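You operate a simulated robot arm through the tools that you are given. There is no shell and no other tool. Be economical: measure what you need, move in short steps, check, and stop when the job is done.

You are at the controls of a simulated robot arm. One attempt, no reset.

## Task
Wind the field monitor up to 40 mm, brake it and switch it off.
Fine: switch on to read the height; brake off to wind, on again after.

The check looks at the end state, three seconds after you hand in, the way a careful person would. Anything else that was tipped, shoved, dropped, spilled or broken makes it a failure.

## Robot
A 6-joint arm with a two-finger parallel gripper, fixed in place. Base frame: the origin is at the foot of the arm, x ahead of it, y to its left, z up. Readings come in m, rad, newtons and seconds.
With the tool pointing down near the work surface it reaches from about 0.3 to 0.74 m from the base axis. Its first joint turns from -1.152 to 1.152 rad. Payload 2.45 kg.
The tool frame sits at the grasp point between the pads (the TCP): z along the fingers, y along the line on which they close. The tips reach 0.024 m beyond it. The gripper opens to 0.068 m. The fingers are 0.017 m wide and 0.01 m thick; the gripper's body (0.04 by 0.07 m) begins 0.041 m behind the TCP.
Orientation is that of the tool frame in the base frame, as a unit quaternion [w, x, y, z]. With the fingers straight down and closing along the base's y, the tool's x points along the base's -x, its y along +y and its z along -z.

## Interface
- The arm moves only by the tool jog_arm. Its argument "increments" is a list that holds one entry, the list of rows, each a list of 7 numbers: the shift along the base's x, y, z in m, then the turn, a rotation vector about the base's x, y, z in rad, then the finger opening in m, from 0 to 0.068. In form: [[[dx, dy, dz, wx, wy, wz, gripper], ...]]. A call has 1 to 10 rows; each row shifts and turns the commanded pose from where the row before left it. Each row takes 0.2 s and may step no farther than 0.05 m and 0.15 rad from the row before; otherwise, or with a gripper value out of range, the whole call is refused. A pose out of reach is approached as far as the arm can. The call stops where the force on the tool passes 90 N (or 10 N more than at its start, if that is more) or the arm is blocked; 0.2 s more then pass. The fingers move at their own pace (about 0.108 m/s each) and stop on an object; they squeeze with about 45 N. The grip force told is the motor's: it shows also when the fingers shut on nothing. Time passes only in rows, and 0.2 s behind the last, so rows that do not move let the fingers close. It gives the time, the measured TCP pose, the force on the tool (base axes), the opening and the grip force at its end, in the units of the frame above (readings bear some noise), and new pictures: "pictures" is both (left out), scene, wrist or none.
- Cameras (640 x 400 px; columns grow to the right, rows downward): "scene" is fixed at [0.1709, 0.4335, 1.4433]; the picture's right is [-0.62, -0.78, 0.00], its down [-0.60, 0.48, -0.64] and it looks along [0.50, -0.40, -0.77] (base axes); focal length 327 px, centre (320, 200). "wrist" rides on the gripper at [0.084, 0.011, -0.075] in the tool frame; the picture's right is [-0.13, 0.99, 0.00], its down [-0.60, -0.08, -0.79] and it looks along [-0.79, -0.10, 0.61] (tool axes); focal length 251 px, centre (320, 200). There is no depth. A picture from a camera that has moved, and an enlarged one, comes with that camera's place and axes in the base frame and with its lens.
- zoom(camera, box): a new picture of the part [left, top, right, bottom] of that camera's present view, enlarged. The clock stands still meanwhile.
- hand_in(): hands the job in; it is judged then, once.

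Go step by step. Nothing tells you positions but the pictures and the camera data: compare them with the known pose of the tool, close in by small moves and look again before you grip or let go. The budget is 120 turns and 170 pictures, counting those below and the enlarged ones. Unless the task says otherwise, let go and move clear before handing in, and close with one line.

The tools are called after "Call:" as name(argument=value, ...) on one line, values as JSON. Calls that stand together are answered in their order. jog_arm: Moves the arm, as the interface text tells. Its arguments: {"type":"object","properties":{"increments":{"type":"array"},"pictures":{"type":"string","enum":["both","scene","wrist","none"]}},"required":["increments"]} The other tools are called the same way: zoom (camera, box) takes an enlarged picture of a part of a camera's view; hand_in () hands the job in.

At the start:

```text
time_s: 0.0
ee_pos: [0.371, 0.23, 1.1503]
tcp_rot: [0.0, 0.0, 1.0, -0.001]
ft_force: [-0.4, -0.3, 0.4]
opening: 0.0681
grasp_force: 0.0
```

scene: 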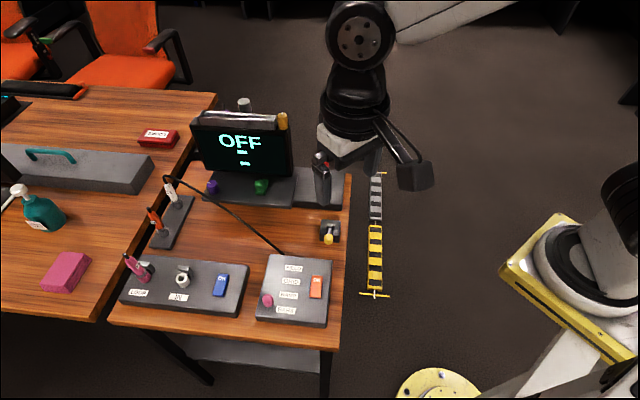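
wrist: 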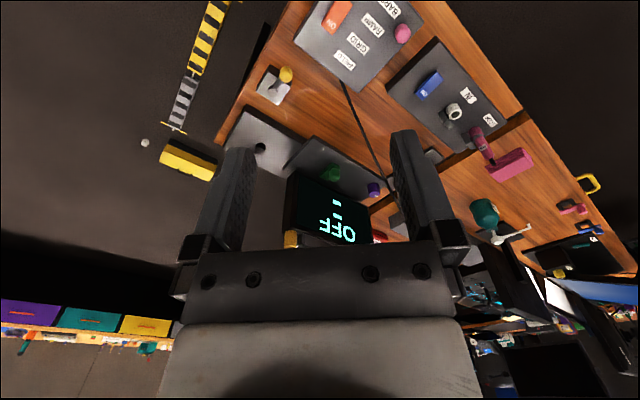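

I see a bench with a monitor reading OFF and several controls: two panels, knobs and switches. I'll zoom in to read the labels.

Call:
zoom(camera="scene", box=[110, 240, 350, 340])

Call:
zoom(camera="scene", box=[140, 90, 360, 260])

Call:
zoom(camera="wrist", box=[220, 0, 540, 240])

```text
2.67 times, centred on (230, 290) of scene
camera zoom: at [0.1709, 0.4335, 1.4433], right [-0.62, -0.78, 0.0], down [-0.6, 0.48, -0.64], along [0.5, -0.4, -0.77], focal length 873 px, centre (560, -40)
```

zoom: 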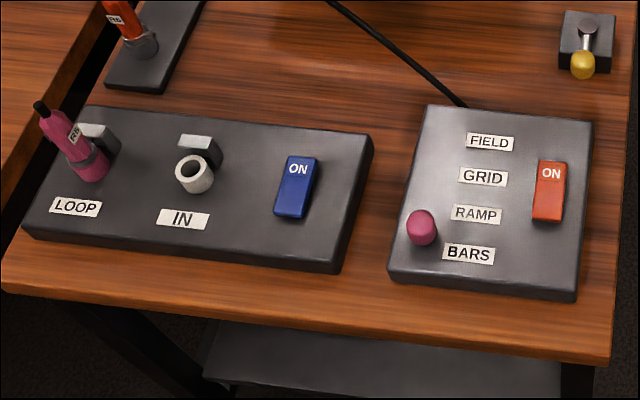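

```text
2.35 times, centred on (250, 175) of scene
camera zoom: at [0.1709, 0.4335, 1.4433], right [-0.62, -0.78, 0.0], down [-0.6, 0.48, -0.64], along [0.5, -0.4, -0.77], focal length 770 px, centre (485, 259)
```

zoom: 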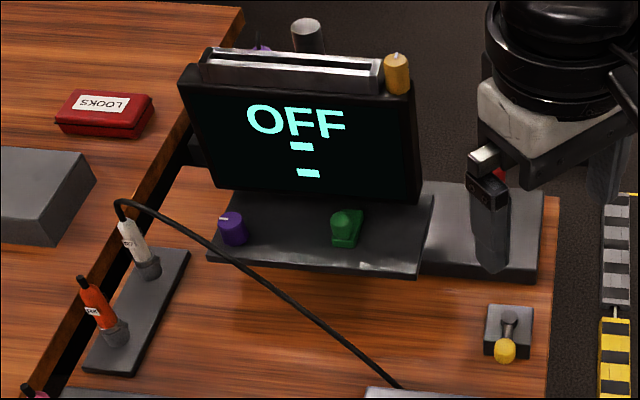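

```text
1.67 times, centred on (380, 120) of wrist
camera zoom: at [0.2867, 0.2406, 1.225], right [0.13, 0.99, 0.0], down [0.6, -0.08, 0.79], along [0.79, -0.1, -0.61], focal length 419 px, centre (220, 333)
```

zoom: 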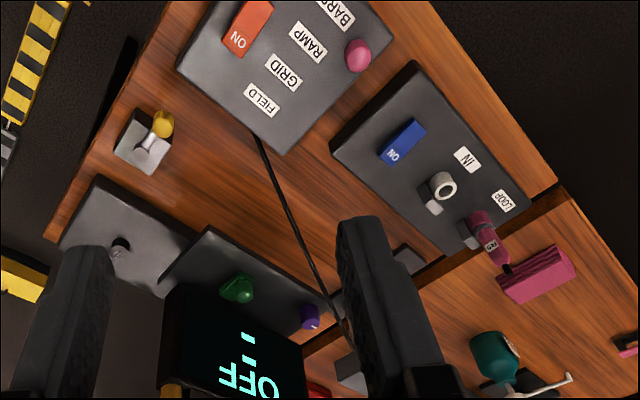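

The gripper hides part of the scene, so I'll swing it to the side for a clear view.

Call:
jog_arm(increments=[[[0, -0.05, 0, 0, 0, 0, 0.068], [0, -0.05, 0, 0, 0, 0, 0.068], [0, -0.05, 0, 0, 0, 0, 0.068], [0, -0.05, 0, 0, 0, 0, 0.068], [0, -0.05, 0, 0, 0, 0, 0.068], [0, -0.05, 0, 0, 0, 0, 0.068]]])

Call:
zoom(camera="scene", box=[160, 80, 400, 230])

Call:
zoom(camera="scene", box=[0, 80, 200, 300])

```text
time_s: 1.4
ee_pos: [0.3712, -0.0715, 1.149]
tcp_rot: [0.0, 0.0, 1.0, 0.001]
ft_force: [0.1, -0.5, 0.4]
opening: 0.0679
grasp_force: 0.0
camera wrist: at [0.2866, -0.0611, 1.2243], right [0.13, 0.99, 0.0], down [0.6, -0.08, 0.79], along [0.79, -0.1, -0.61], focal length 251 px, centre (320, 200)
```

scene: 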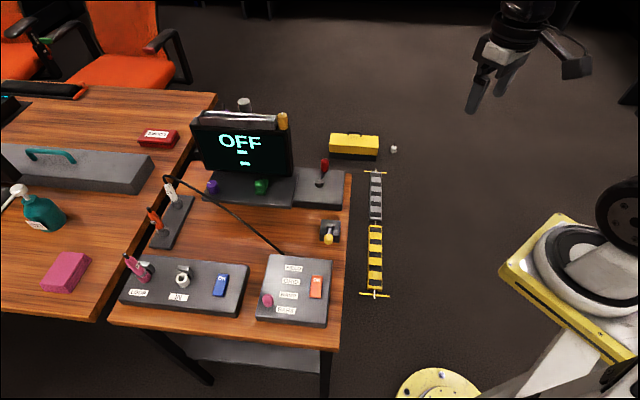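
wrist: 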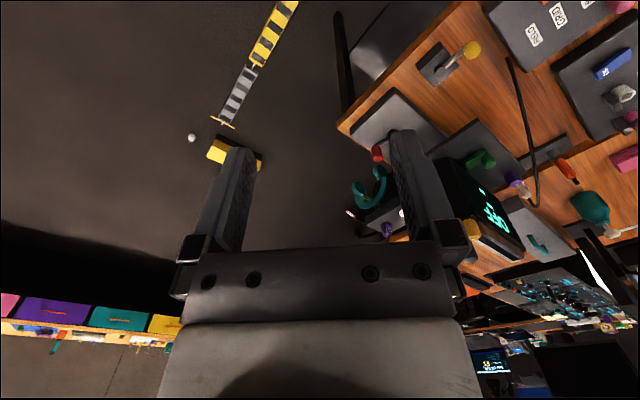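

```text
2.67 times, centred on (280, 155) of scene
camera zoom: at [0.1708, 0.4335, 1.4433], right [-0.62, -0.78, 0.0], down [-0.6, 0.48, -0.64], along [0.5, -0.4, -0.77], focal length 873 px, centre (427, 320)
```

zoom: 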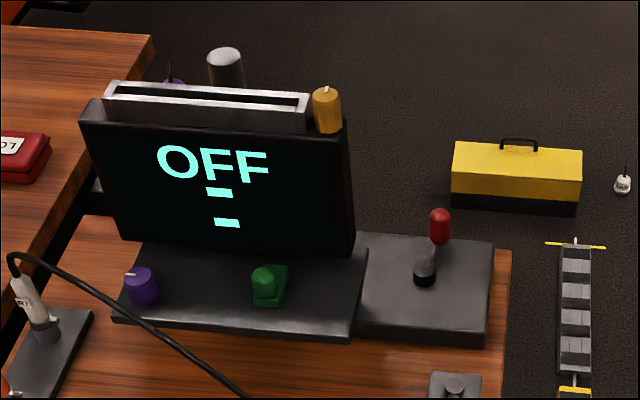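

```text
1.82 times, centred on (100, 190) of scene
camera zoom: at [0.1708, 0.4335, 1.4433], right [-0.62, -0.78, 0.0], down [-0.6, 0.48, -0.64], along [0.5, -0.4, -0.77], focal length 595 px, centre (720, 218)
```

zoom: 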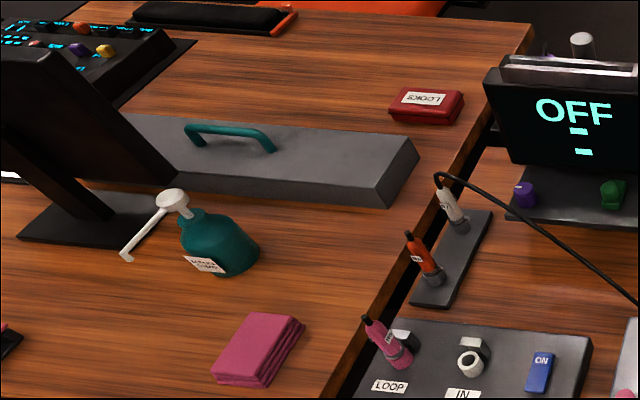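

I'll look from the right side to see the red lever, the teal part behind the monitor and the yellow lever.

Call:
jog_arm(increments=[[[0.03, -0.02, 0, 0, 0, 0.15, 0.0], [0.03, -0.02, 0, 0, 0, 0.15, 0.0], [0.03, -0.02, 0, 0, 0, 0.15, 0.0], [0.03, -0.02, 0, 0, 0, 0.15, 0.0], [0.03, -0.02, 0, 0, 0, 0.15, 0.0], [0.03, 0, 0, 0, 0, 0.15, 0.0]]], pictures="wrist")

```text
time_s: 2.8
ee_pos: [0.5525, -0.1712, 1.149]
tcp_rot: [0.0, -0.436, 0.9, -0.001]
ft_force: [0.1, -0.2, -0.5]
opening: 0.0001
grasp_force: 23.3
camera wrist: at [0.4913, -0.2304, 1.224], right [-0.7, 0.72, 0.0], down [0.44, 0.43, 0.79], along [0.57, 0.55, -0.61], focal length 251 px, centre (320, 200)
```

wrist: 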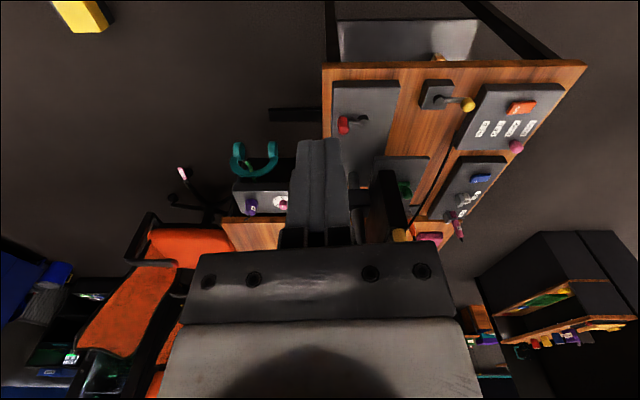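

Call:
zoom(camera="wrist", box=[160, 110, 320, 250])

Call:
zoom(camera="wrist", box=[320, 50, 590, 250])

```text
2.86 times, centred on (240, 180) of wrist
camera zoom: at [0.4913, -0.2304, 1.224], right [-0.7, 0.72, 0.0], down [0.44, 0.43, 0.79], along [0.57, 0.55, -0.61], focal length 718 px, centre (549, 257)
```

zoom: 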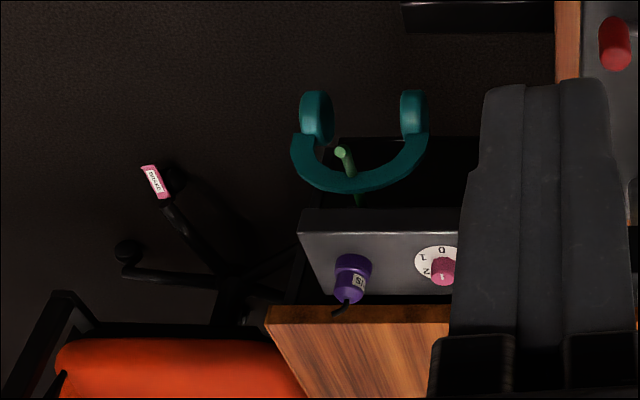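

```text
2.00 times, centred on (455, 150) of wrist
camera zoom: at [0.4913, -0.2304, 1.224], right [-0.7, 0.72, 0.0], down [0.44, 0.43, 0.79], along [0.57, 0.55, -0.61], focal length 503 px, centre (50, 300)
```

zoom: 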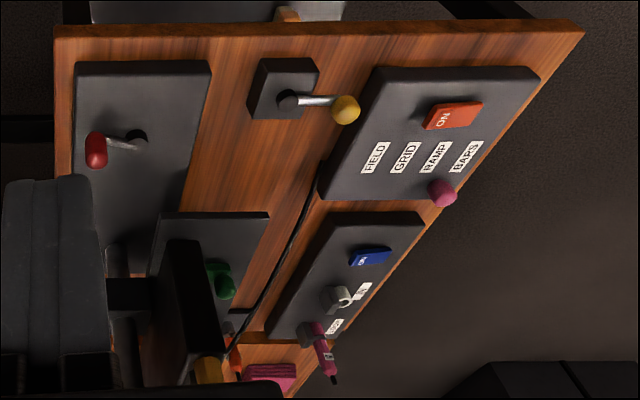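

Call:
jog_arm(increments=[[[0.02, 0.04, 0, 0, 0, 0, 0.0], [0.02, 0.04, 0, 0, 0, 0, 0.0], [0.02, 0.04, 0, 0, 0, 0, 0.0]]], pictures="both")

Call:
zoom(camera="wrist", box=[320, 0, 600, 200])

Call:
zoom(camera="wrist", box=[160, 0, 360, 250])

```text
time_s: 3.6
ee_pos: [0.6129, -0.0489, 1.1511]
tcp_rot: [0.0, -0.435, 0.901, 0.0]
ft_force: [0.3, -0.4, -0.4]
opening: 0.0
grasp_force: 23.3
camera wrist: at [0.5524, -0.1088, 1.2253], right [-0.7, 0.72, 0.0], down [0.44, 0.42, 0.79], along [0.57, 0.55, -0.61], focal length 251 px, centre (320, 200)
```

scene: 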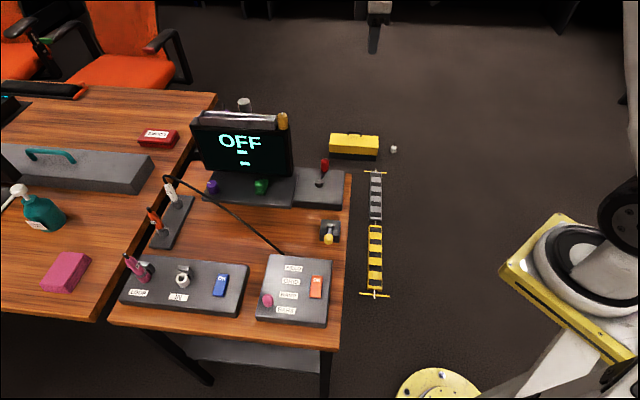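
wrist: 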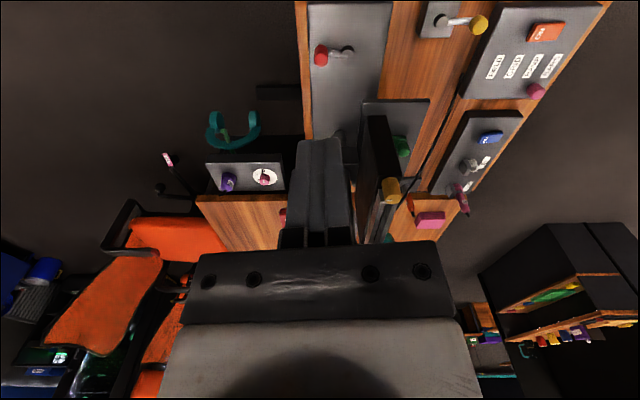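

```text
2.00 times, centred on (460, 100) of wrist
camera zoom: at [0.5524, -0.1088, 1.2253], right [-0.7, 0.72, 0.0], down [0.44, 0.42, 0.79], along [0.57, 0.55, -0.61], focal length 503 px, centre (40, 400)
```

zoom: 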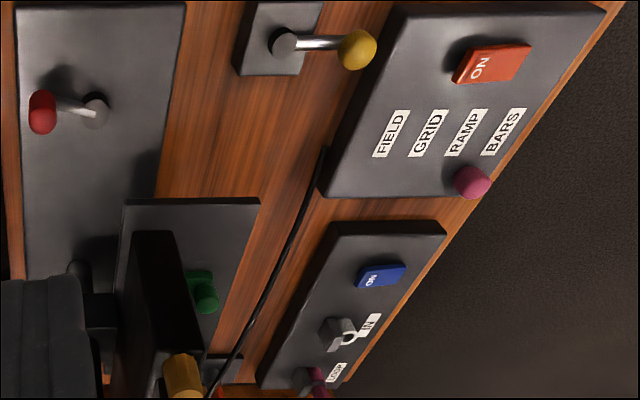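

```text
1.60 times, centred on (260, 125) of wrist
camera zoom: at [0.5524, -0.1088, 1.2253], right [-0.7, 0.72, 0.0], down [0.44, 0.42, 0.79], along [0.57, 0.55, -0.61], focal length 402 px, centre (416, 320)
```

zoom: 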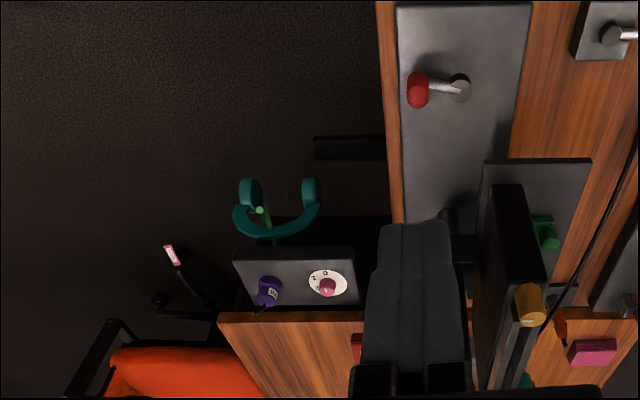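

Call:
zoom(camera="scene", box=[180, 90, 300, 210])

Call:
zoom(camera="scene", box=[280, 140, 360, 260])

Call:
zoom(camera="wrist", box=[350, 90, 450, 220])

```text
3.33 times, centred on (240, 150) of scene
camera zoom: at [0.1709, 0.4335, 1.4432], right [-0.62, -0.78, 0.0], down [-0.6, 0.48, -0.64], along [0.5, -0.4, -0.77], focal length 1091 px, centre (587, 367)
```

zoom: 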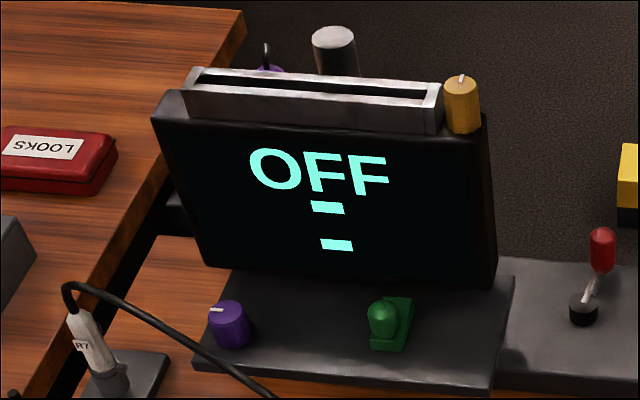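

```text
3.33 times, centred on (320, 200) of scene
camera zoom: at [0.1709, 0.4335, 1.4432], right [-0.62, -0.78, 0.0], down [-0.6, 0.48, -0.64], along [0.5, -0.4, -0.77], focal length 1091 px, centre (320, 200)
```

zoom: 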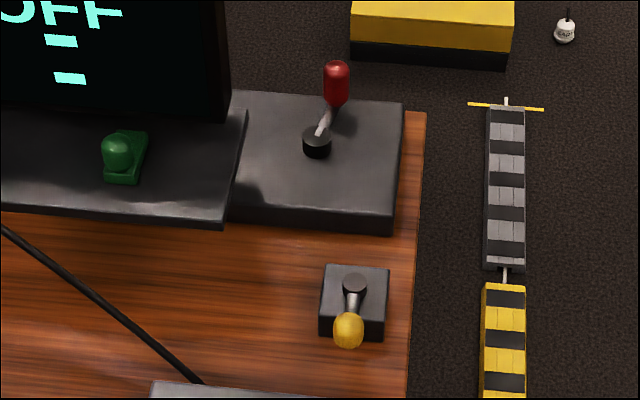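

```text
3.08 times, centred on (400, 155) of wrist
camera zoom: at [0.5524, -0.1088, 1.2253], right [-0.7, 0.72, 0.0], down [0.44, 0.42, 0.79], along [0.57, 0.55, -0.61], focal length 774 px, centre (74, 338)
```

zoom: 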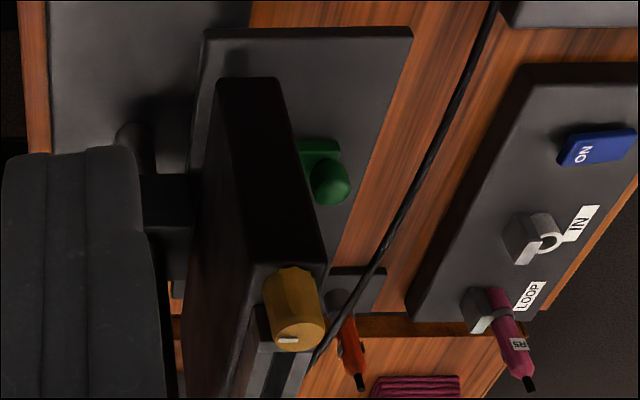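

The field monitor's own panel is likely the one with IN/LOOP and the blue switch. The red handle looks like the crank and the yellow ball lever like the brake. I'll check the switch states.

Call:
zoom(camera="scene", box=[195, 260, 255, 310])

Call:
zoom(camera="scene", box=[290, 260, 350, 310])

Call:
zoom(camera="wrist", box=[430, 90, 550, 220])

```text
8.00 times, centred on (225, 285) of scene
camera zoom: at [0.1709, 0.4335, 1.4432], right [-0.62, -0.78, 0.0], down [-0.6, 0.48, -0.64], along [0.5, -0.4, -0.77], focal length 2619 px, centre (1080, -480)
```

zoom: 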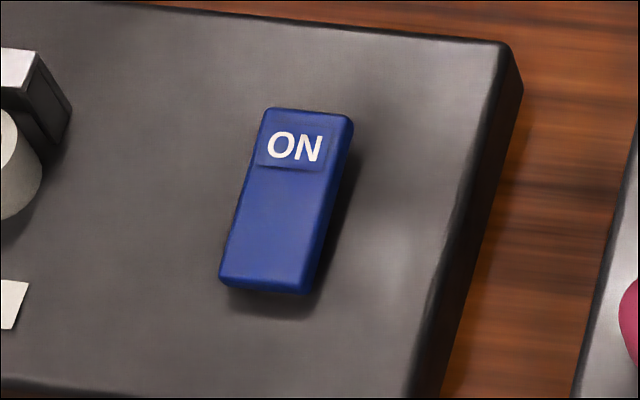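

```text
8.00 times, centred on (320, 285) of scene
camera zoom: at [0.1709, 0.4335, 1.4432], right [-0.62, -0.78, 0.0], down [-0.6, 0.48, -0.64], along [0.5, -0.4, -0.77], focal length 2619 px, centre (320, -480)
```

zoom: 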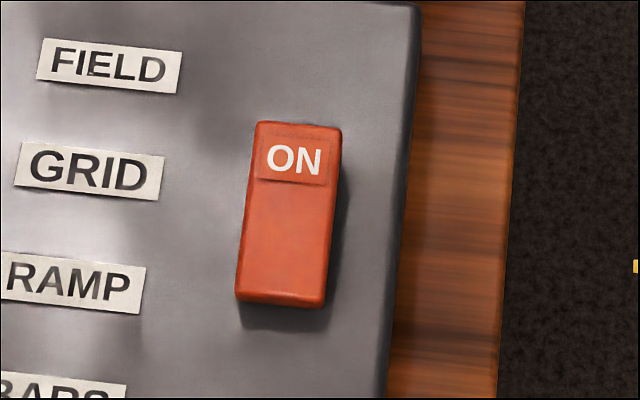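

```text
3.08 times, centred on (490, 155) of wrist
camera zoom: at [0.5524, -0.1088, 1.2253], right [-0.7, 0.72, 0.0], down [0.44, 0.42, 0.79], along [0.57, 0.55, -0.61], focal length 774 px, centre (-203, 338)
```

zoom: 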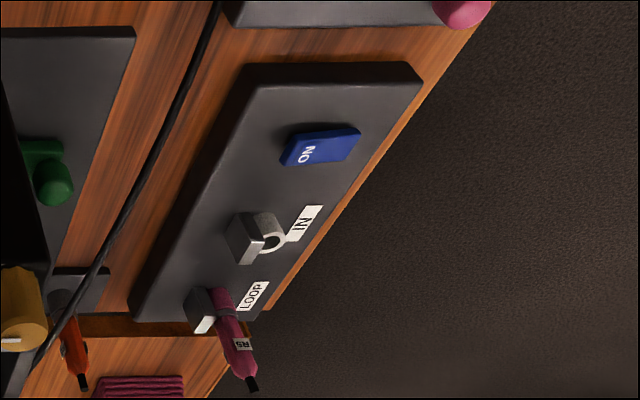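

I'll move above the blue switch for a closer view, keeping high.

Call:
jog_arm(increments=[[[-0.03, 0.03, 0, 0, 0, -0.15, 0.0], [-0.03, 0.04, 0, 0, 0, -0.15, 0.0], [-0.03, 0.04, 0, 0, 0, -0.15, 0.0], [-0.03, 0.04, 0, 0, 0, -0.15, 0.0], [-0.01, 0.05, 0, 0, 0, -0.15, 0.0], [0, 0.05, 0, 0, 0, -0.15, 0.0], [0, 0.05, -0.03, 0, 0, 0, 0.0], [0, 0.05, -0.04, 0, 0, 0, 0.0], [0, 0.05, -0.04, 0, 0, 0, 0.0], [0, 0.05, -0.04, 0, 0, 0, 0.0]]], pictures="wrist")

Call:
zoom(camera="wrist", box=[180, 0, 500, 200])

```text
refused: row 5 steps farther than a row can; nothing moved
```

```text
2.00 times, centred on (340, 100) of wrist
camera zoom: at [0.5524, -0.1088, 1.2253], right [-0.7, 0.72, 0.0], down [0.44, 0.42, 0.79], along [0.57, 0.55, -0.61], focal length 503 px, centre (280, 400)
```

zoom: 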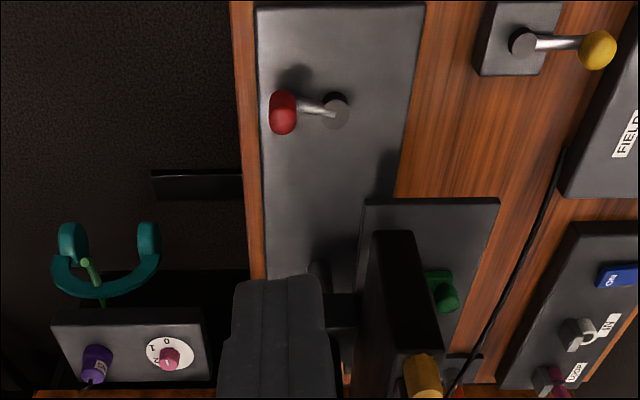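

Call:
jog_arm(increments=[[[-0.03, 0.03, 0, 0, 0, -0.15, 0.0], [-0.03, 0.035, 0, 0, 0, -0.15, 0.0], [-0.03, 0.035, 0, 0, 0, -0.15, 0.0], [-0.03, 0.035, 0, 0, 0, -0.15, 0.0], [-0.01, 0.045, 0, 0, 0, -0.15, 0.0], [0, 0.045, 0, 0, 0, -0.15, 0.0], [0, 0.04, -0.028, 0, 0, 0, 0.0], [0, 0.04, -0.028, 0, 0, 0, 0.0], [0, 0.04, -0.028, 0, 0, 0, 0.0], [0, 0.04, -0.028, 0, 0, 0, 0.0]]], pictures="wrist")

Call:
zoom(camera="wrist", box=[180, 0, 500, 200])

```text
time_s: 5.8
ee_pos: [0.4818, 0.3347, 1.0381]
tcp_rot: [0.0, 0.0, 1.0, -0.001]
ft_force: [0.3, -0.1, -0.3]
opening: 0.0
grasp_force: 23.2
camera wrist: at [0.3973, 0.3462, 1.1125], right [0.13, 0.99, 0.0], down [0.6, -0.08, 0.79], along [0.79, -0.1, -0.61], focal length 251 px, centre (320, 200)
```

wrist: 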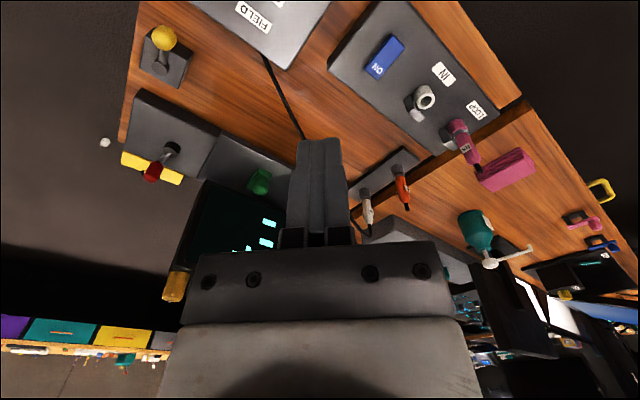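

```text
2.00 times, centred on (340, 100) of wrist
camera zoom: at [0.3973, 0.3462, 1.1125], right [0.13, 0.99, 0.0], down [0.6, -0.08, 0.79], along [0.79, -0.1, -0.61], focal length 503 px, centre (280, 400)
```

zoom: 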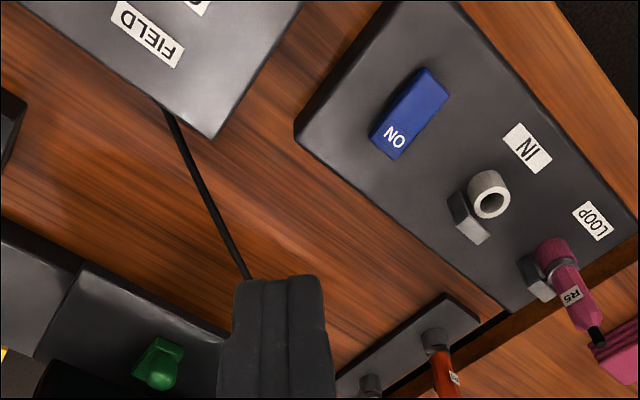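

The blue switch centre is at about (0.543, 0.407), with its ON end toward (0.557, 0.397). I'll move above that end and lower.

Call:
jog_arm(increments=[[[0.025, 0.02, -0.03, 0, 0, 0, 0.0], [0.025, 0.02, -0.04, 0, 0, 0, 0.0], [0.024, 0.022, -0.04, 0, 0, 0, 0.0], [0, 0, -0.04, 0, 0, 0, 0.0], [0, 0, -0.02, 0, 0, 0, 0.0]]], pictures="both")

Call:
zoom(camera="scene", box=[160, 230, 280, 310])

```text
refused: row 2 steps farther than a row can; nothing moved
```

```text
5.00 times, centred on (220, 270) of scene
camera zoom: at [0.1709, 0.4335, 1.4432], right [-0.62, -0.78, 0.0], down [-0.6, 0.48, -0.64], along [0.5, -0.4, -0.77], focal length 1637 px, centre (820, -150)
```

zoom: 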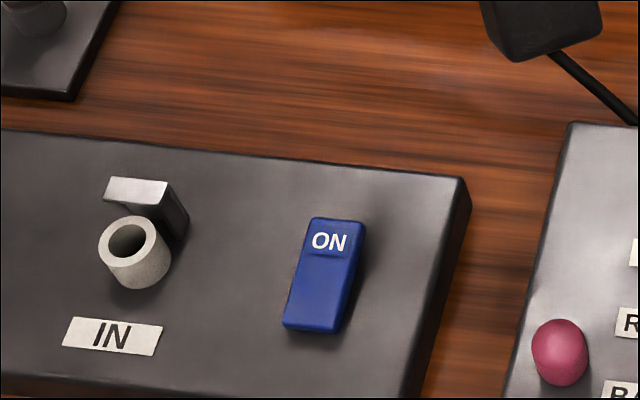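

Call:
jog_arm(increments=[[[0.025, 0.02, -0.03, 0, 0, 0, 0.0], [0.025, 0.02, -0.03, 0, 0, 0, 0.0], [0.024, 0.022, -0.03, 0, 0, 0, 0.0], [0, 0, -0.04, 0, 0, 0, 0.0], [0, 0, -0.04, 0, 0, 0, 0.0]]], pictures="scene")

Call:
zoom(camera="scene", box=[160, 230, 280, 310])

```text
time_s: 7.0
ee_pos: [0.5546, 0.3959, 0.8678]
tcp_rot: [0.0, 0.0, 1.0, 0.0]
ft_force: [0.6, -0.6, 0.6]
opening: 0.0
grasp_force: 23.5
```

scene: 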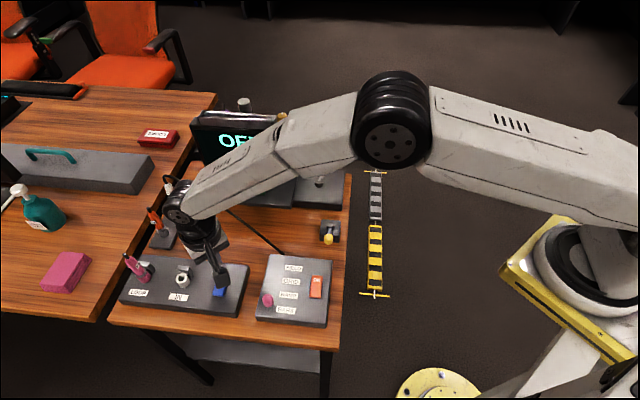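

```text
5.00 times, centred on (220, 270) of scene
camera zoom: at [0.1709, 0.4335, 1.4432], right [-0.62, -0.78, 0.0], down [-0.6, 0.48, -0.64], along [0.5, -0.4, -0.77], focal length 1637 px, centre (820, -150)
```

zoom: 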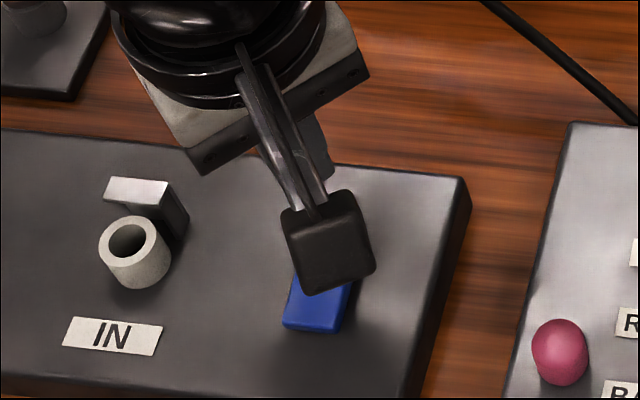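

I'm roughly above the ON end. I'll lower in small steps and watch the force.

Call:
jog_arm(increments=[[[0, 0, -0.015, 0, 0, 0, 0.0], [0, 0, -0.015, 0, 0, 0, 0.0], [0, 0, -0.005, 0, 0, 0, 0.0], [0, 0, -0.005, 0, 0, 0, 0.0]]], pictures="wrist")

```text
time_s: 8.0
ee_pos: [0.5526, 0.3965, 0.8293]
tcp_rot: [0.0, 0.0, 1.0, 0.0]
ft_force: [0.2, -0.2, 0.7]
opening: 0.0
grasp_force: 23.7
camera wrist: at [0.4696, 0.4076, 0.9033], right [0.13, 0.99, 0.0], down [0.6, -0.08, 0.79], along [0.79, -0.1, -0.61], focal length 251 px, centre (320, 200)
```

wrist: 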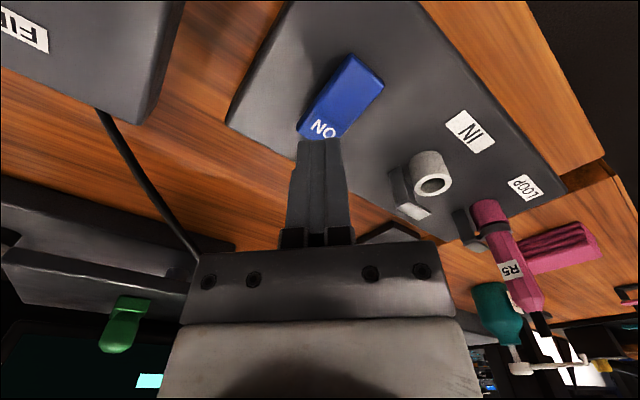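

Call:
jog_arm(increments=[[[0.003, -0.002, -0.005, 0, 0, 0, 0.0], [0, 0, -0.005, 0, 0, 0, 0.0], [0, 0, -0.004, 0, 0, 0, 0.0]]], pictures="wrist")

```text
time_s: 8.8
ee_pos: [0.5571, 0.3939, 0.8149]
tcp_rot: [0.0, 0.0, 1.0, 0.0]
ft_force: [-0.4, 0.0, -0.6]
opening: 0.0
grasp_force: 23.7
camera wrist: at [0.4731, 0.4056, 0.8888], right [0.13, 0.99, 0.0], down [0.6, -0.08, 0.79], along [0.79, -0.1, -0.61], focal length 251 px, centre (320, 200)
```

wrist: 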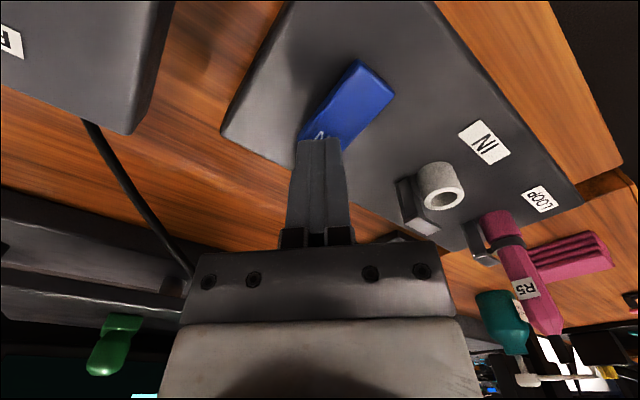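

Call:
jog_arm(increments=[[[0, 0, -0.004, 0, 0, 0, 0.0], [0, 0, -0.003, 0, 0, 0, 0.0], [0, 0, -0.002, 0, 0, 0, 0.0]]], pictures="wrist")

```text
time_s: 9.6
ee_pos: [0.558, 0.3948, 0.8079]
tcp_rot: [0.001, 0.0, 1.0, 0.0]
ft_force: [-6.6, -15.1, 28.1]
opening: 0.0002
grasp_force: 23.5
camera wrist: at [0.474, 0.4053, 0.8825], right [0.13, 0.99, 0.0], down [0.6, -0.08, 0.79], along [0.79, -0.1, -0.61], focal length 251 px, centre (320, 200)
```

wrist: 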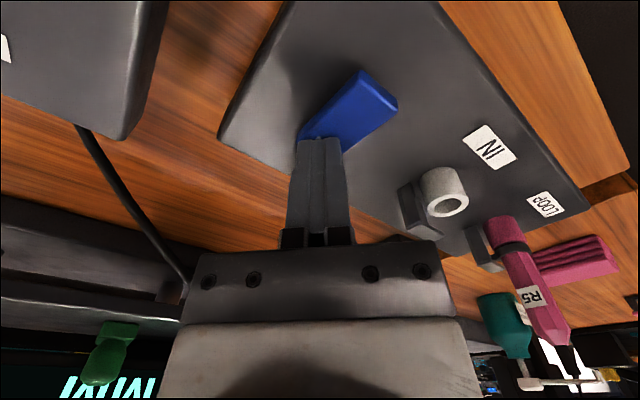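

The force jumped to 28 N and text appears to have changed on the screen. I'll lift off and look.

Call:
jog_arm(increments=[[[0, 0, 0.04, 0, 0, 0, 0.0], [0, 0, 0.045, 0, 0, 0, 0.0], [0, 0, 0.05, 0, 0, 0, 0.0], [-0.02, -0.045, 0, 0, 0, 0, 0.0], [-0.02, -0.045, 0, 0, 0, 0, 0.0], [-0.02, -0.045, 0, 0, 0, 0, 0.0], [-0.02, -0.045, 0, 0, 0, 0, 0.0], [-0.02, -0.045, 0, 0, 0, 0, 0.0], [-0.02, -0.045, 0, 0, 0, 0, 0.0], [0, -0.045, 0, 0, 0, 0, 0.0]]], pictures="scene")

Call:
zoom(camera="scene", box=[180, 90, 360, 220])

Call:
zoom(camera="scene", box=[160, 230, 280, 310])

```text
time_s: 11.8
ee_pos: [0.4366, 0.0769, 0.9385]
tcp_rot: [0.0, 0.0, 1.0, 0.0]
ft_force: [-0.4, 0.2, -0.6]
opening: 0.0
grasp_force: 23.9
```

scene: 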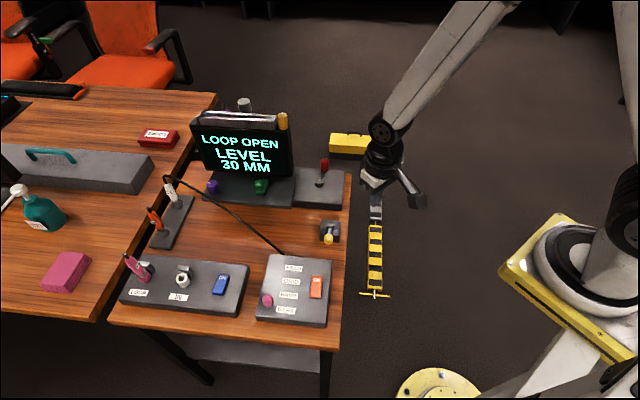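

```text
3.08 times, centred on (270, 155) of scene
camera zoom: at [0.1708, 0.4335, 1.4433], right [-0.62, -0.78, 0.0], down [-0.6, 0.48, -0.64], along [0.5, -0.4, -0.77], focal length 1007 px, centre (474, 338)
```

zoom: 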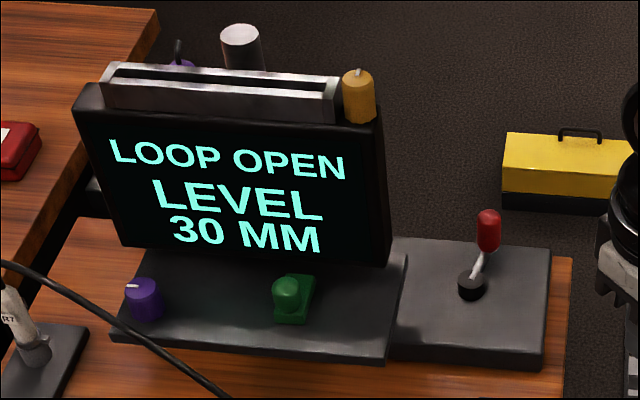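

```text
5.00 times, centred on (220, 270) of scene
camera zoom: at [0.1708, 0.4335, 1.4433], right [-0.62, -0.78, 0.0], down [-0.6, 0.48, -0.64], along [0.5, -0.4, -0.77], focal length 1637 px, centre (820, -150)
```

zoom: 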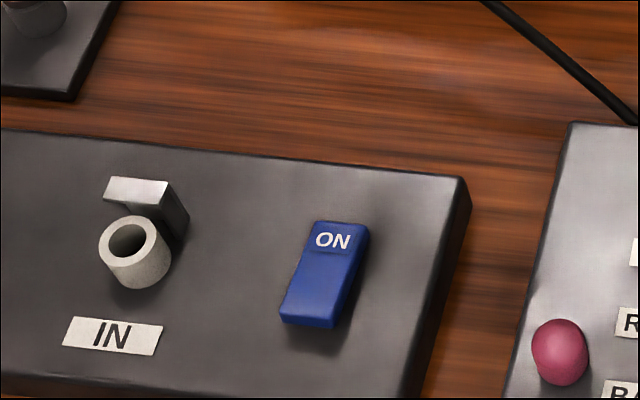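

The monitor is on and reads LEVEL 30 MM, so blue is its switch. Next I'll locate the yellow lever (brake) and the red crank precisely with the wrist camera.

Call:
jog_arm(increments=[[[0, 0.0, 0.04, 0, 0, 0, 0.0], [0, 0.0, 0.04, 0, 0, 0, 0.0]]], pictures="wrist")

Call:
zoom(camera="wrist", box=[250, 0, 490, 200])

```text
time_s: 12.4
ee_pos: [0.4372, 0.0775, 1.0216]
tcp_rot: [0.0, 0.001, 1.0, 0.0]
ft_force: [-0.2, -0.3, -0.1]
opening: 0.0
grasp_force: 23.5
camera wrist: at [0.3534, 0.089, 1.0959], right [0.13, 0.99, 0.0], down [0.6, -0.08, 0.79], along [0.79, -0.1, -0.61], focal length 251 px, centre (320, 200)
```

wrist: 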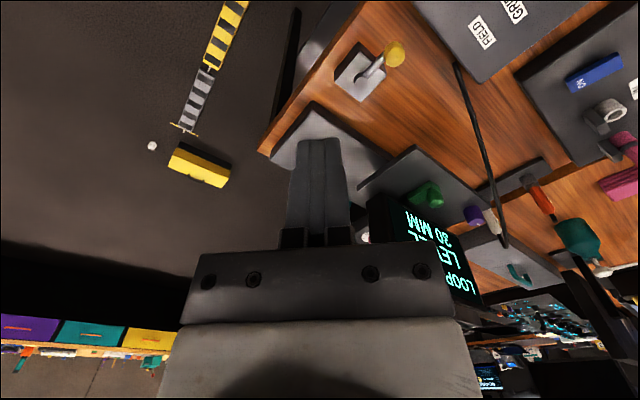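

```text
2.00 times, centred on (370, 100) of wrist
camera zoom: at [0.3534, 0.089, 1.0959], right [0.13, 0.99, 0.0], down [0.6, -0.08, 0.79], along [0.79, -0.1, -0.61], focal length 503 px, centre (220, 400)
```

zoom: 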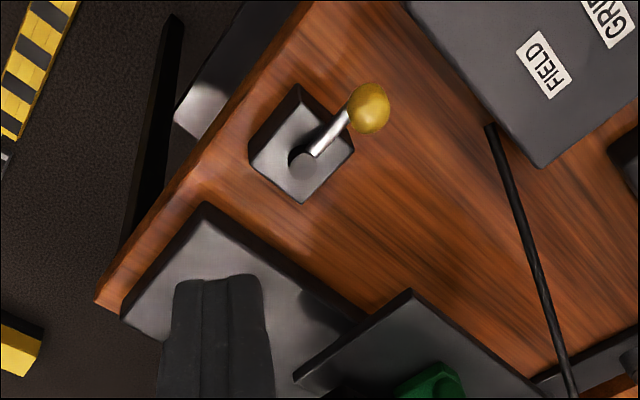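

Triangulation puts the yellow ball at about (0.487, 0.155, 0.797) with its post at (0.519, 0.122), and the red handle at about (0.675, 0.013, 0.807) with its shaft at (0.652, 0.052). I'll look at the yellow lever from lower down to see how it pivots.

Call:
jog_arm(increments=[[[-0.02, 0.0, -0.045, 0, 0, 0, 0.0], [-0.02, 0.0, -0.045, 0, 0, 0, 0.0], [-0.02, 0.0, -0.04, 0, 0, 0, 0.0]]], pictures="both")

Call:
zoom(camera="wrist", box=[300, 40, 500, 180])

```text
time_s: 13.2
ee_pos: [0.3779, 0.0803, 0.8925]
tcp_rot: [-0.001, 0.0, 1.0, 0.0]
ft_force: [0.2, -0.1, 0.6]
opening: 0.0001
grasp_force: 23.3
camera wrist: at [0.2944, 0.0912, 0.966], right [0.13, 0.99, 0.0], down [0.6, -0.08, 0.79], along [0.79, -0.1, -0.61], focal length 251 px, centre (320, 200)
```

scene: 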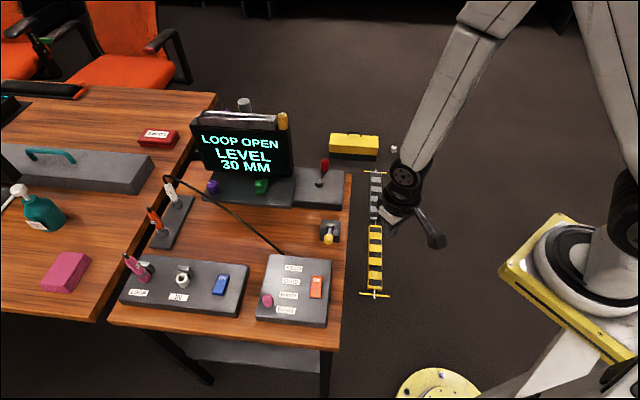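
wrist: 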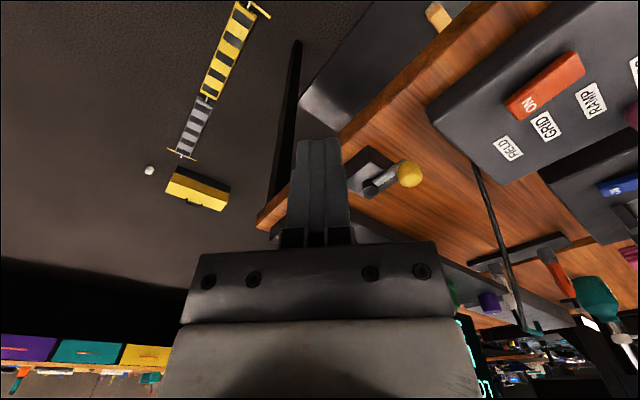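

```text
2.86 times, centred on (400, 110) of wrist
camera zoom: at [0.2944, 0.0912, 0.966], right [0.13, 0.99, 0.0], down [0.6, -0.08, 0.79], along [0.79, -0.1, -0.61], focal length 718 px, centre (91, 457)
```

zoom: 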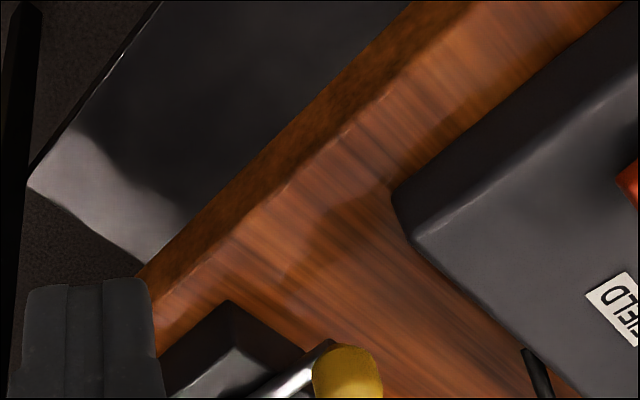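

Call:
zoom(camera="wrist", box=[335, 130, 455, 220])

```text
4.44 times, centred on (395, 175) of wrist
camera zoom: at [0.2944, 0.0912, 0.966], right [0.13, 0.99, 0.0], down [0.6, -0.08, 0.79], along [0.79, -0.1, -0.61], focal length 1118 px, centre (-13, 311)
```

zoom: 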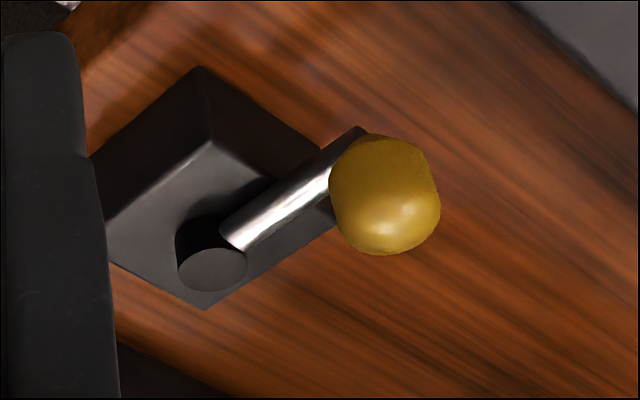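

The lever's rod comes horizontally out of a vertical post, so it swings about the vertical. I'll position open fingers above the yellow knob, closing along its tangent.

Call:
jog_arm(increments=[[[0.018, 0.0127, 0, 0, 0, -0.131, 0.05], [0.018, 0.0127, 0, 0, 0, -0.131, 0.05], [0.018, 0.0127, 0, 0, 0, -0.131, 0.05], [0.018, 0.0127, 0, 0, 0, -0.131, 0.05], [0.018, 0.0127, 0, 0, 0, -0.131, 0.05], [0.018, 0.0127, 0, 0, 0, -0.131, 0.05]]], pictures="both")

Call:
zoom(camera="scene", box=[280, 180, 380, 280])

```text
time_s: 14.6
ee_pos: [0.4861, 0.1565, 0.8931]
tcp_rot: [0.0, 0.385, 0.923, 0.0]
ft_force: [-0.8, -0.5, 0.3]
opening: 0.0498
grasp_force: 0.1
camera wrist: at [0.4339, 0.2235, 0.9661], right [0.79, 0.61, 0.0], down [0.37, -0.48, 0.79], along [0.48, -0.63, -0.61], focal length 251 px, centre (320, 200)
```

scene: 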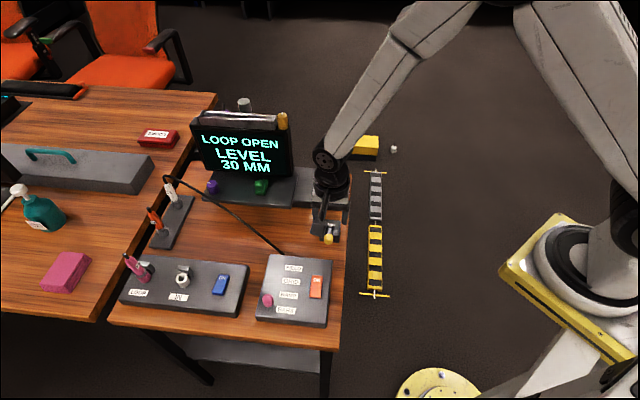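
wrist: 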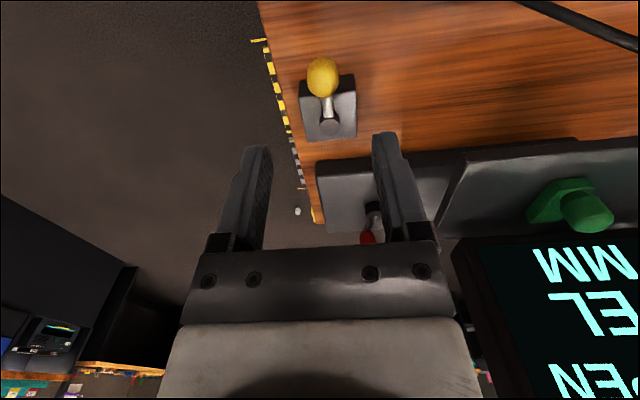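

```text
4.00 times, centred on (330, 230) of scene
camera zoom: at [0.1708, 0.4335, 1.4432], right [-0.62, -0.78, 0.0], down [-0.6, 0.48, -0.64], along [0.5, -0.4, -0.77], focal length 1310 px, centre (280, 80)
```

zoom: 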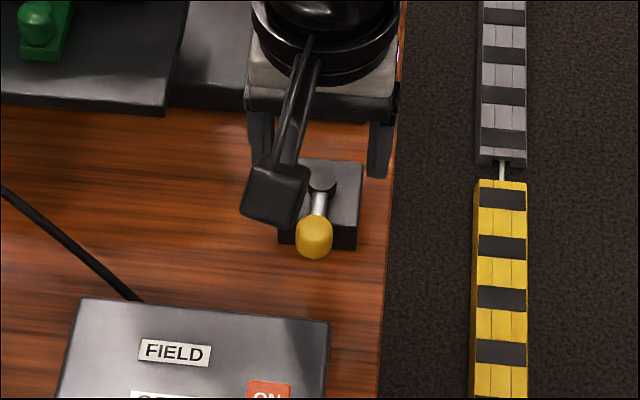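

Call:
jog_arm(increments=[[[0, 0, -0.03, 0, 0, 0, 0.05], [0, 0, -0.03, 0, 0, 0, 0.05], [0, 0, -0.018, 0, 0, 0, 0.05]]], pictures="wrist")

Call:
zoom(camera="wrist", box=[240, 60, 420, 200])

```text
time_s: 15.4
ee_pos: [0.4841, 0.1558, 0.812]
tcp_rot: [0.0, 0.383, 0.924, 0.0]
ft_force: [-0.5, 0.1, -0.8]
opening: 0.0499
grasp_force: 0.1
camera wrist: at [0.432, 0.2235, 0.8868], right [0.79, 0.61, 0.0], down [0.37, -0.48, 0.79], along [0.48, -0.63, -0.61], focal length 251 px, centre (320, 200)
```

wrist: 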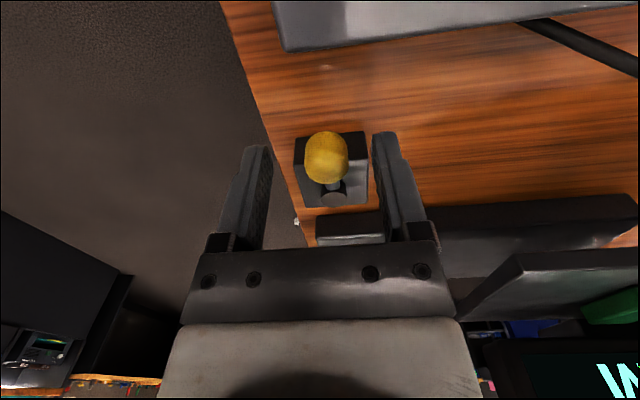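

```text
2.86 times, centred on (330, 130) of wrist
camera zoom: at [0.432, 0.2235, 0.8868], right [0.79, 0.61, 0.0], down [0.37, -0.48, 0.79], along [0.48, -0.63, -0.61], focal length 718 px, centre (291, 400)
```

zoom: 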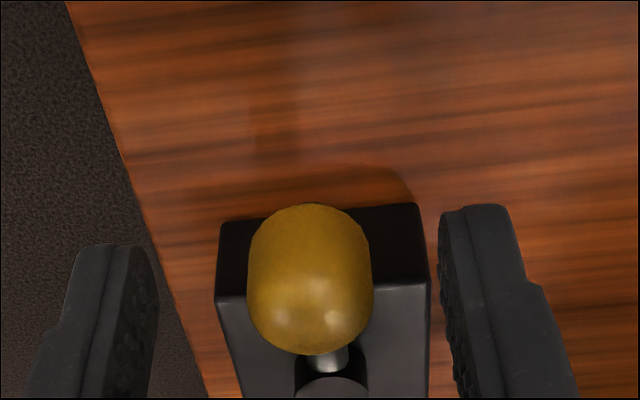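

The knob sits between the fingers. I'll close on it.

Call:
jog_arm(increments=[[[0.002, 0.0005, 0, 0, 0, 0, 0.0], [0, 0, 0, 0, 0, 0, 0.0], [0, 0, 0, 0, 0, 0, 0.0]]], pictures="wrist")

```text
time_s: 16.2
ee_pos: [0.4865, 0.1568, 0.812]
tcp_rot: [0.0, 0.383, 0.924, 0.001]
ft_force: [-2.3, 18.6, -4.1]
opening: 0.0208
grasp_force: 37.7
camera wrist: at [0.4346, 0.2244, 0.8873], right [0.79, 0.61, 0.0], down [0.37, -0.48, 0.79], along [0.48, -0.63, -0.61], focal length 251 px, centre (320, 200)
```

wrist: 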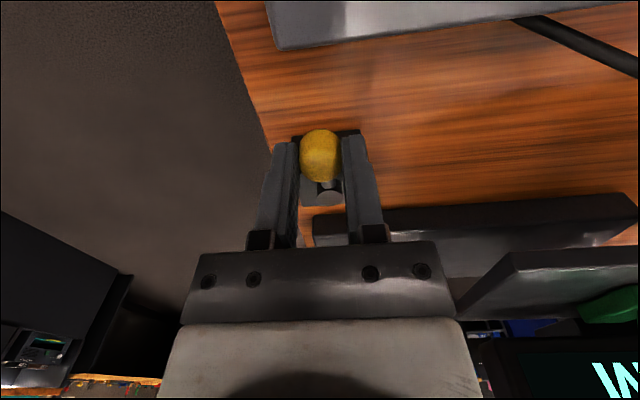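

I have the knob. I'll try a small swing one way (+x, +y tangent) to learn which way it's free.

Call:
jog_arm(increments=[[[0.003, 0.0025, 0, 0, 0, 0, 0.0], [0.003, 0.003, 0, 0, 0, 0, 0.0]]], pictures="wrist")

```text
time_s: 16.8
ee_pos: [0.4912, 0.1604, 0.8121]
tcp_rot: [-0.002, 0.385, 0.923, 0.0]
ft_force: [-8.9, -4.2, 12.0]
opening: 0.021
grasp_force: 37.7
camera wrist: at [0.4405, 0.2281, 0.8873], right [0.8, 0.61, 0.0], down [0.37, -0.48, 0.79], along [0.48, -0.63, -0.61], focal length 251 px, centre (320, 200)
```

wrist: 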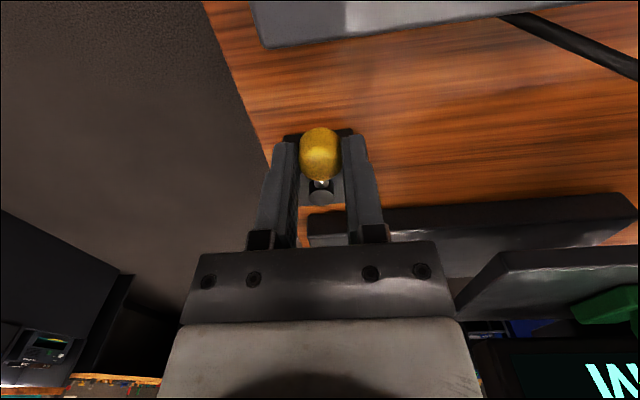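

Call:
jog_arm(increments=[[[0.0042, 0.0024, 0, 0, 0, -0.06, 0.0], [0.0061, 0.0027, 0, 0, 0, -0.14, 0.0]]], pictures="wrist")

```text
time_s: 17.4
ee_pos: [0.5034, 0.1671, 0.8136]
tcp_rot: [0.0, 0.474, 0.881, 0.0]
ft_force: [-10.6, 4.5, 8.7]
opening: 0.0206
grasp_force: 37.9
camera wrist: at [0.4661, 0.2436, 0.887], right [0.9, 0.44, 0.0], down [0.27, -0.55, 0.79], along [0.35, -0.71, -0.61], focal length 251 px, centre (320, 200)
```

wrist: 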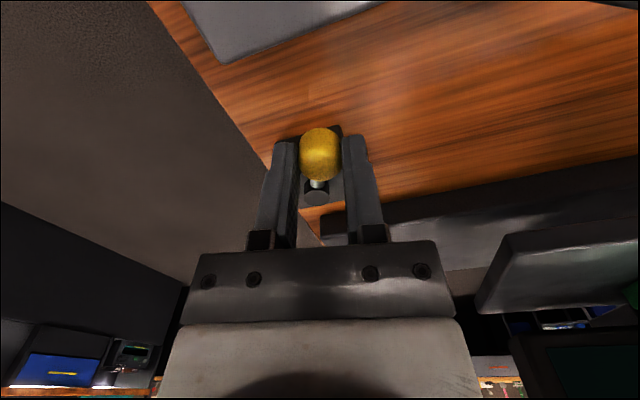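

The lever swings freely that way (about 11 N). I'll keep following the arc.

Call:
jog_arm(increments=[[[0.0063, 0.0019, 0, 0, 0, -0.14, 0.0], [0.0066, 0.0009, 0, 0, 0, -0.14, 0.0]]], pictures="none")

Call:
jog_arm(increments=[[[0.0066, 0.0, 0, 0, 0, -0.14, 0.0], [0.0066, -0.0009, 0, 0, 0, -0.14, 0.0]]], pictures="both")

```text
time_s: 18.0
ee_pos: [0.5178, 0.1705, 0.8129]
tcp_rot: [0.001, 0.592, 0.806, 0.002]
ft_force: [-6.4, 11.9, 7.8]
opening: 0.0208
grasp_force: 38.2
```

```text
time_s: 18.6
ee_pos: [0.5314, 0.1699, 0.8118]
tcp_rot: [0.0, 0.699, 0.716, 0.001]
ft_force: [3.8, 18.9, -16.7]
opening: 0.021
grasp_force: 37.7
camera wrist: at [0.5405, 0.2548, 0.8871], right [0.99, -0.11, 0.0], down [-0.07, -0.61, 0.79], along [-0.08, -0.79, -0.61], focal length 251 px, centre (320, 200)
```

scene: 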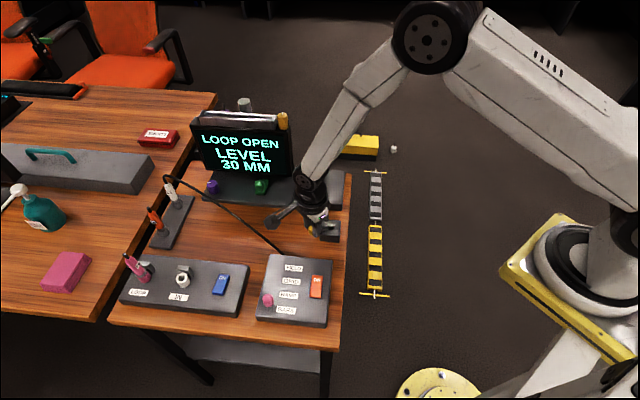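
wrist: 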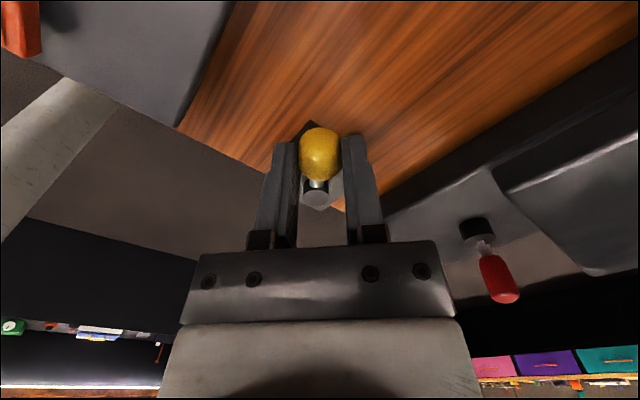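

Call:
jog_arm(increments=[[[0.005, -0.0035, 0, 0, 0, -0.14, 0.0], [0.0059, -0.0029, 0, 0, 0, -0.14, 0.0]]], pictures="wrist")

```text
time_s: 19.2
ee_pos: [0.5429, 0.1646, 0.8132]
tcp_rot: [0.002, 0.792, 0.611, 0.002]
ft_force: [7.8, 30.0, -11.0]
opening: 0.0212
grasp_force: 38.2
camera wrist: at [0.575, 0.2431, 0.8883], right [0.93, -0.38, 0.0], down [-0.23, -0.57, 0.79], along [-0.29, -0.73, -0.61], focal length 251 px, centre (320, 200)
```

wrist: 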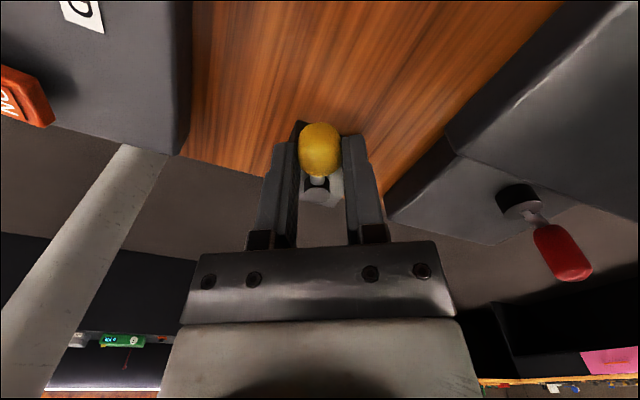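

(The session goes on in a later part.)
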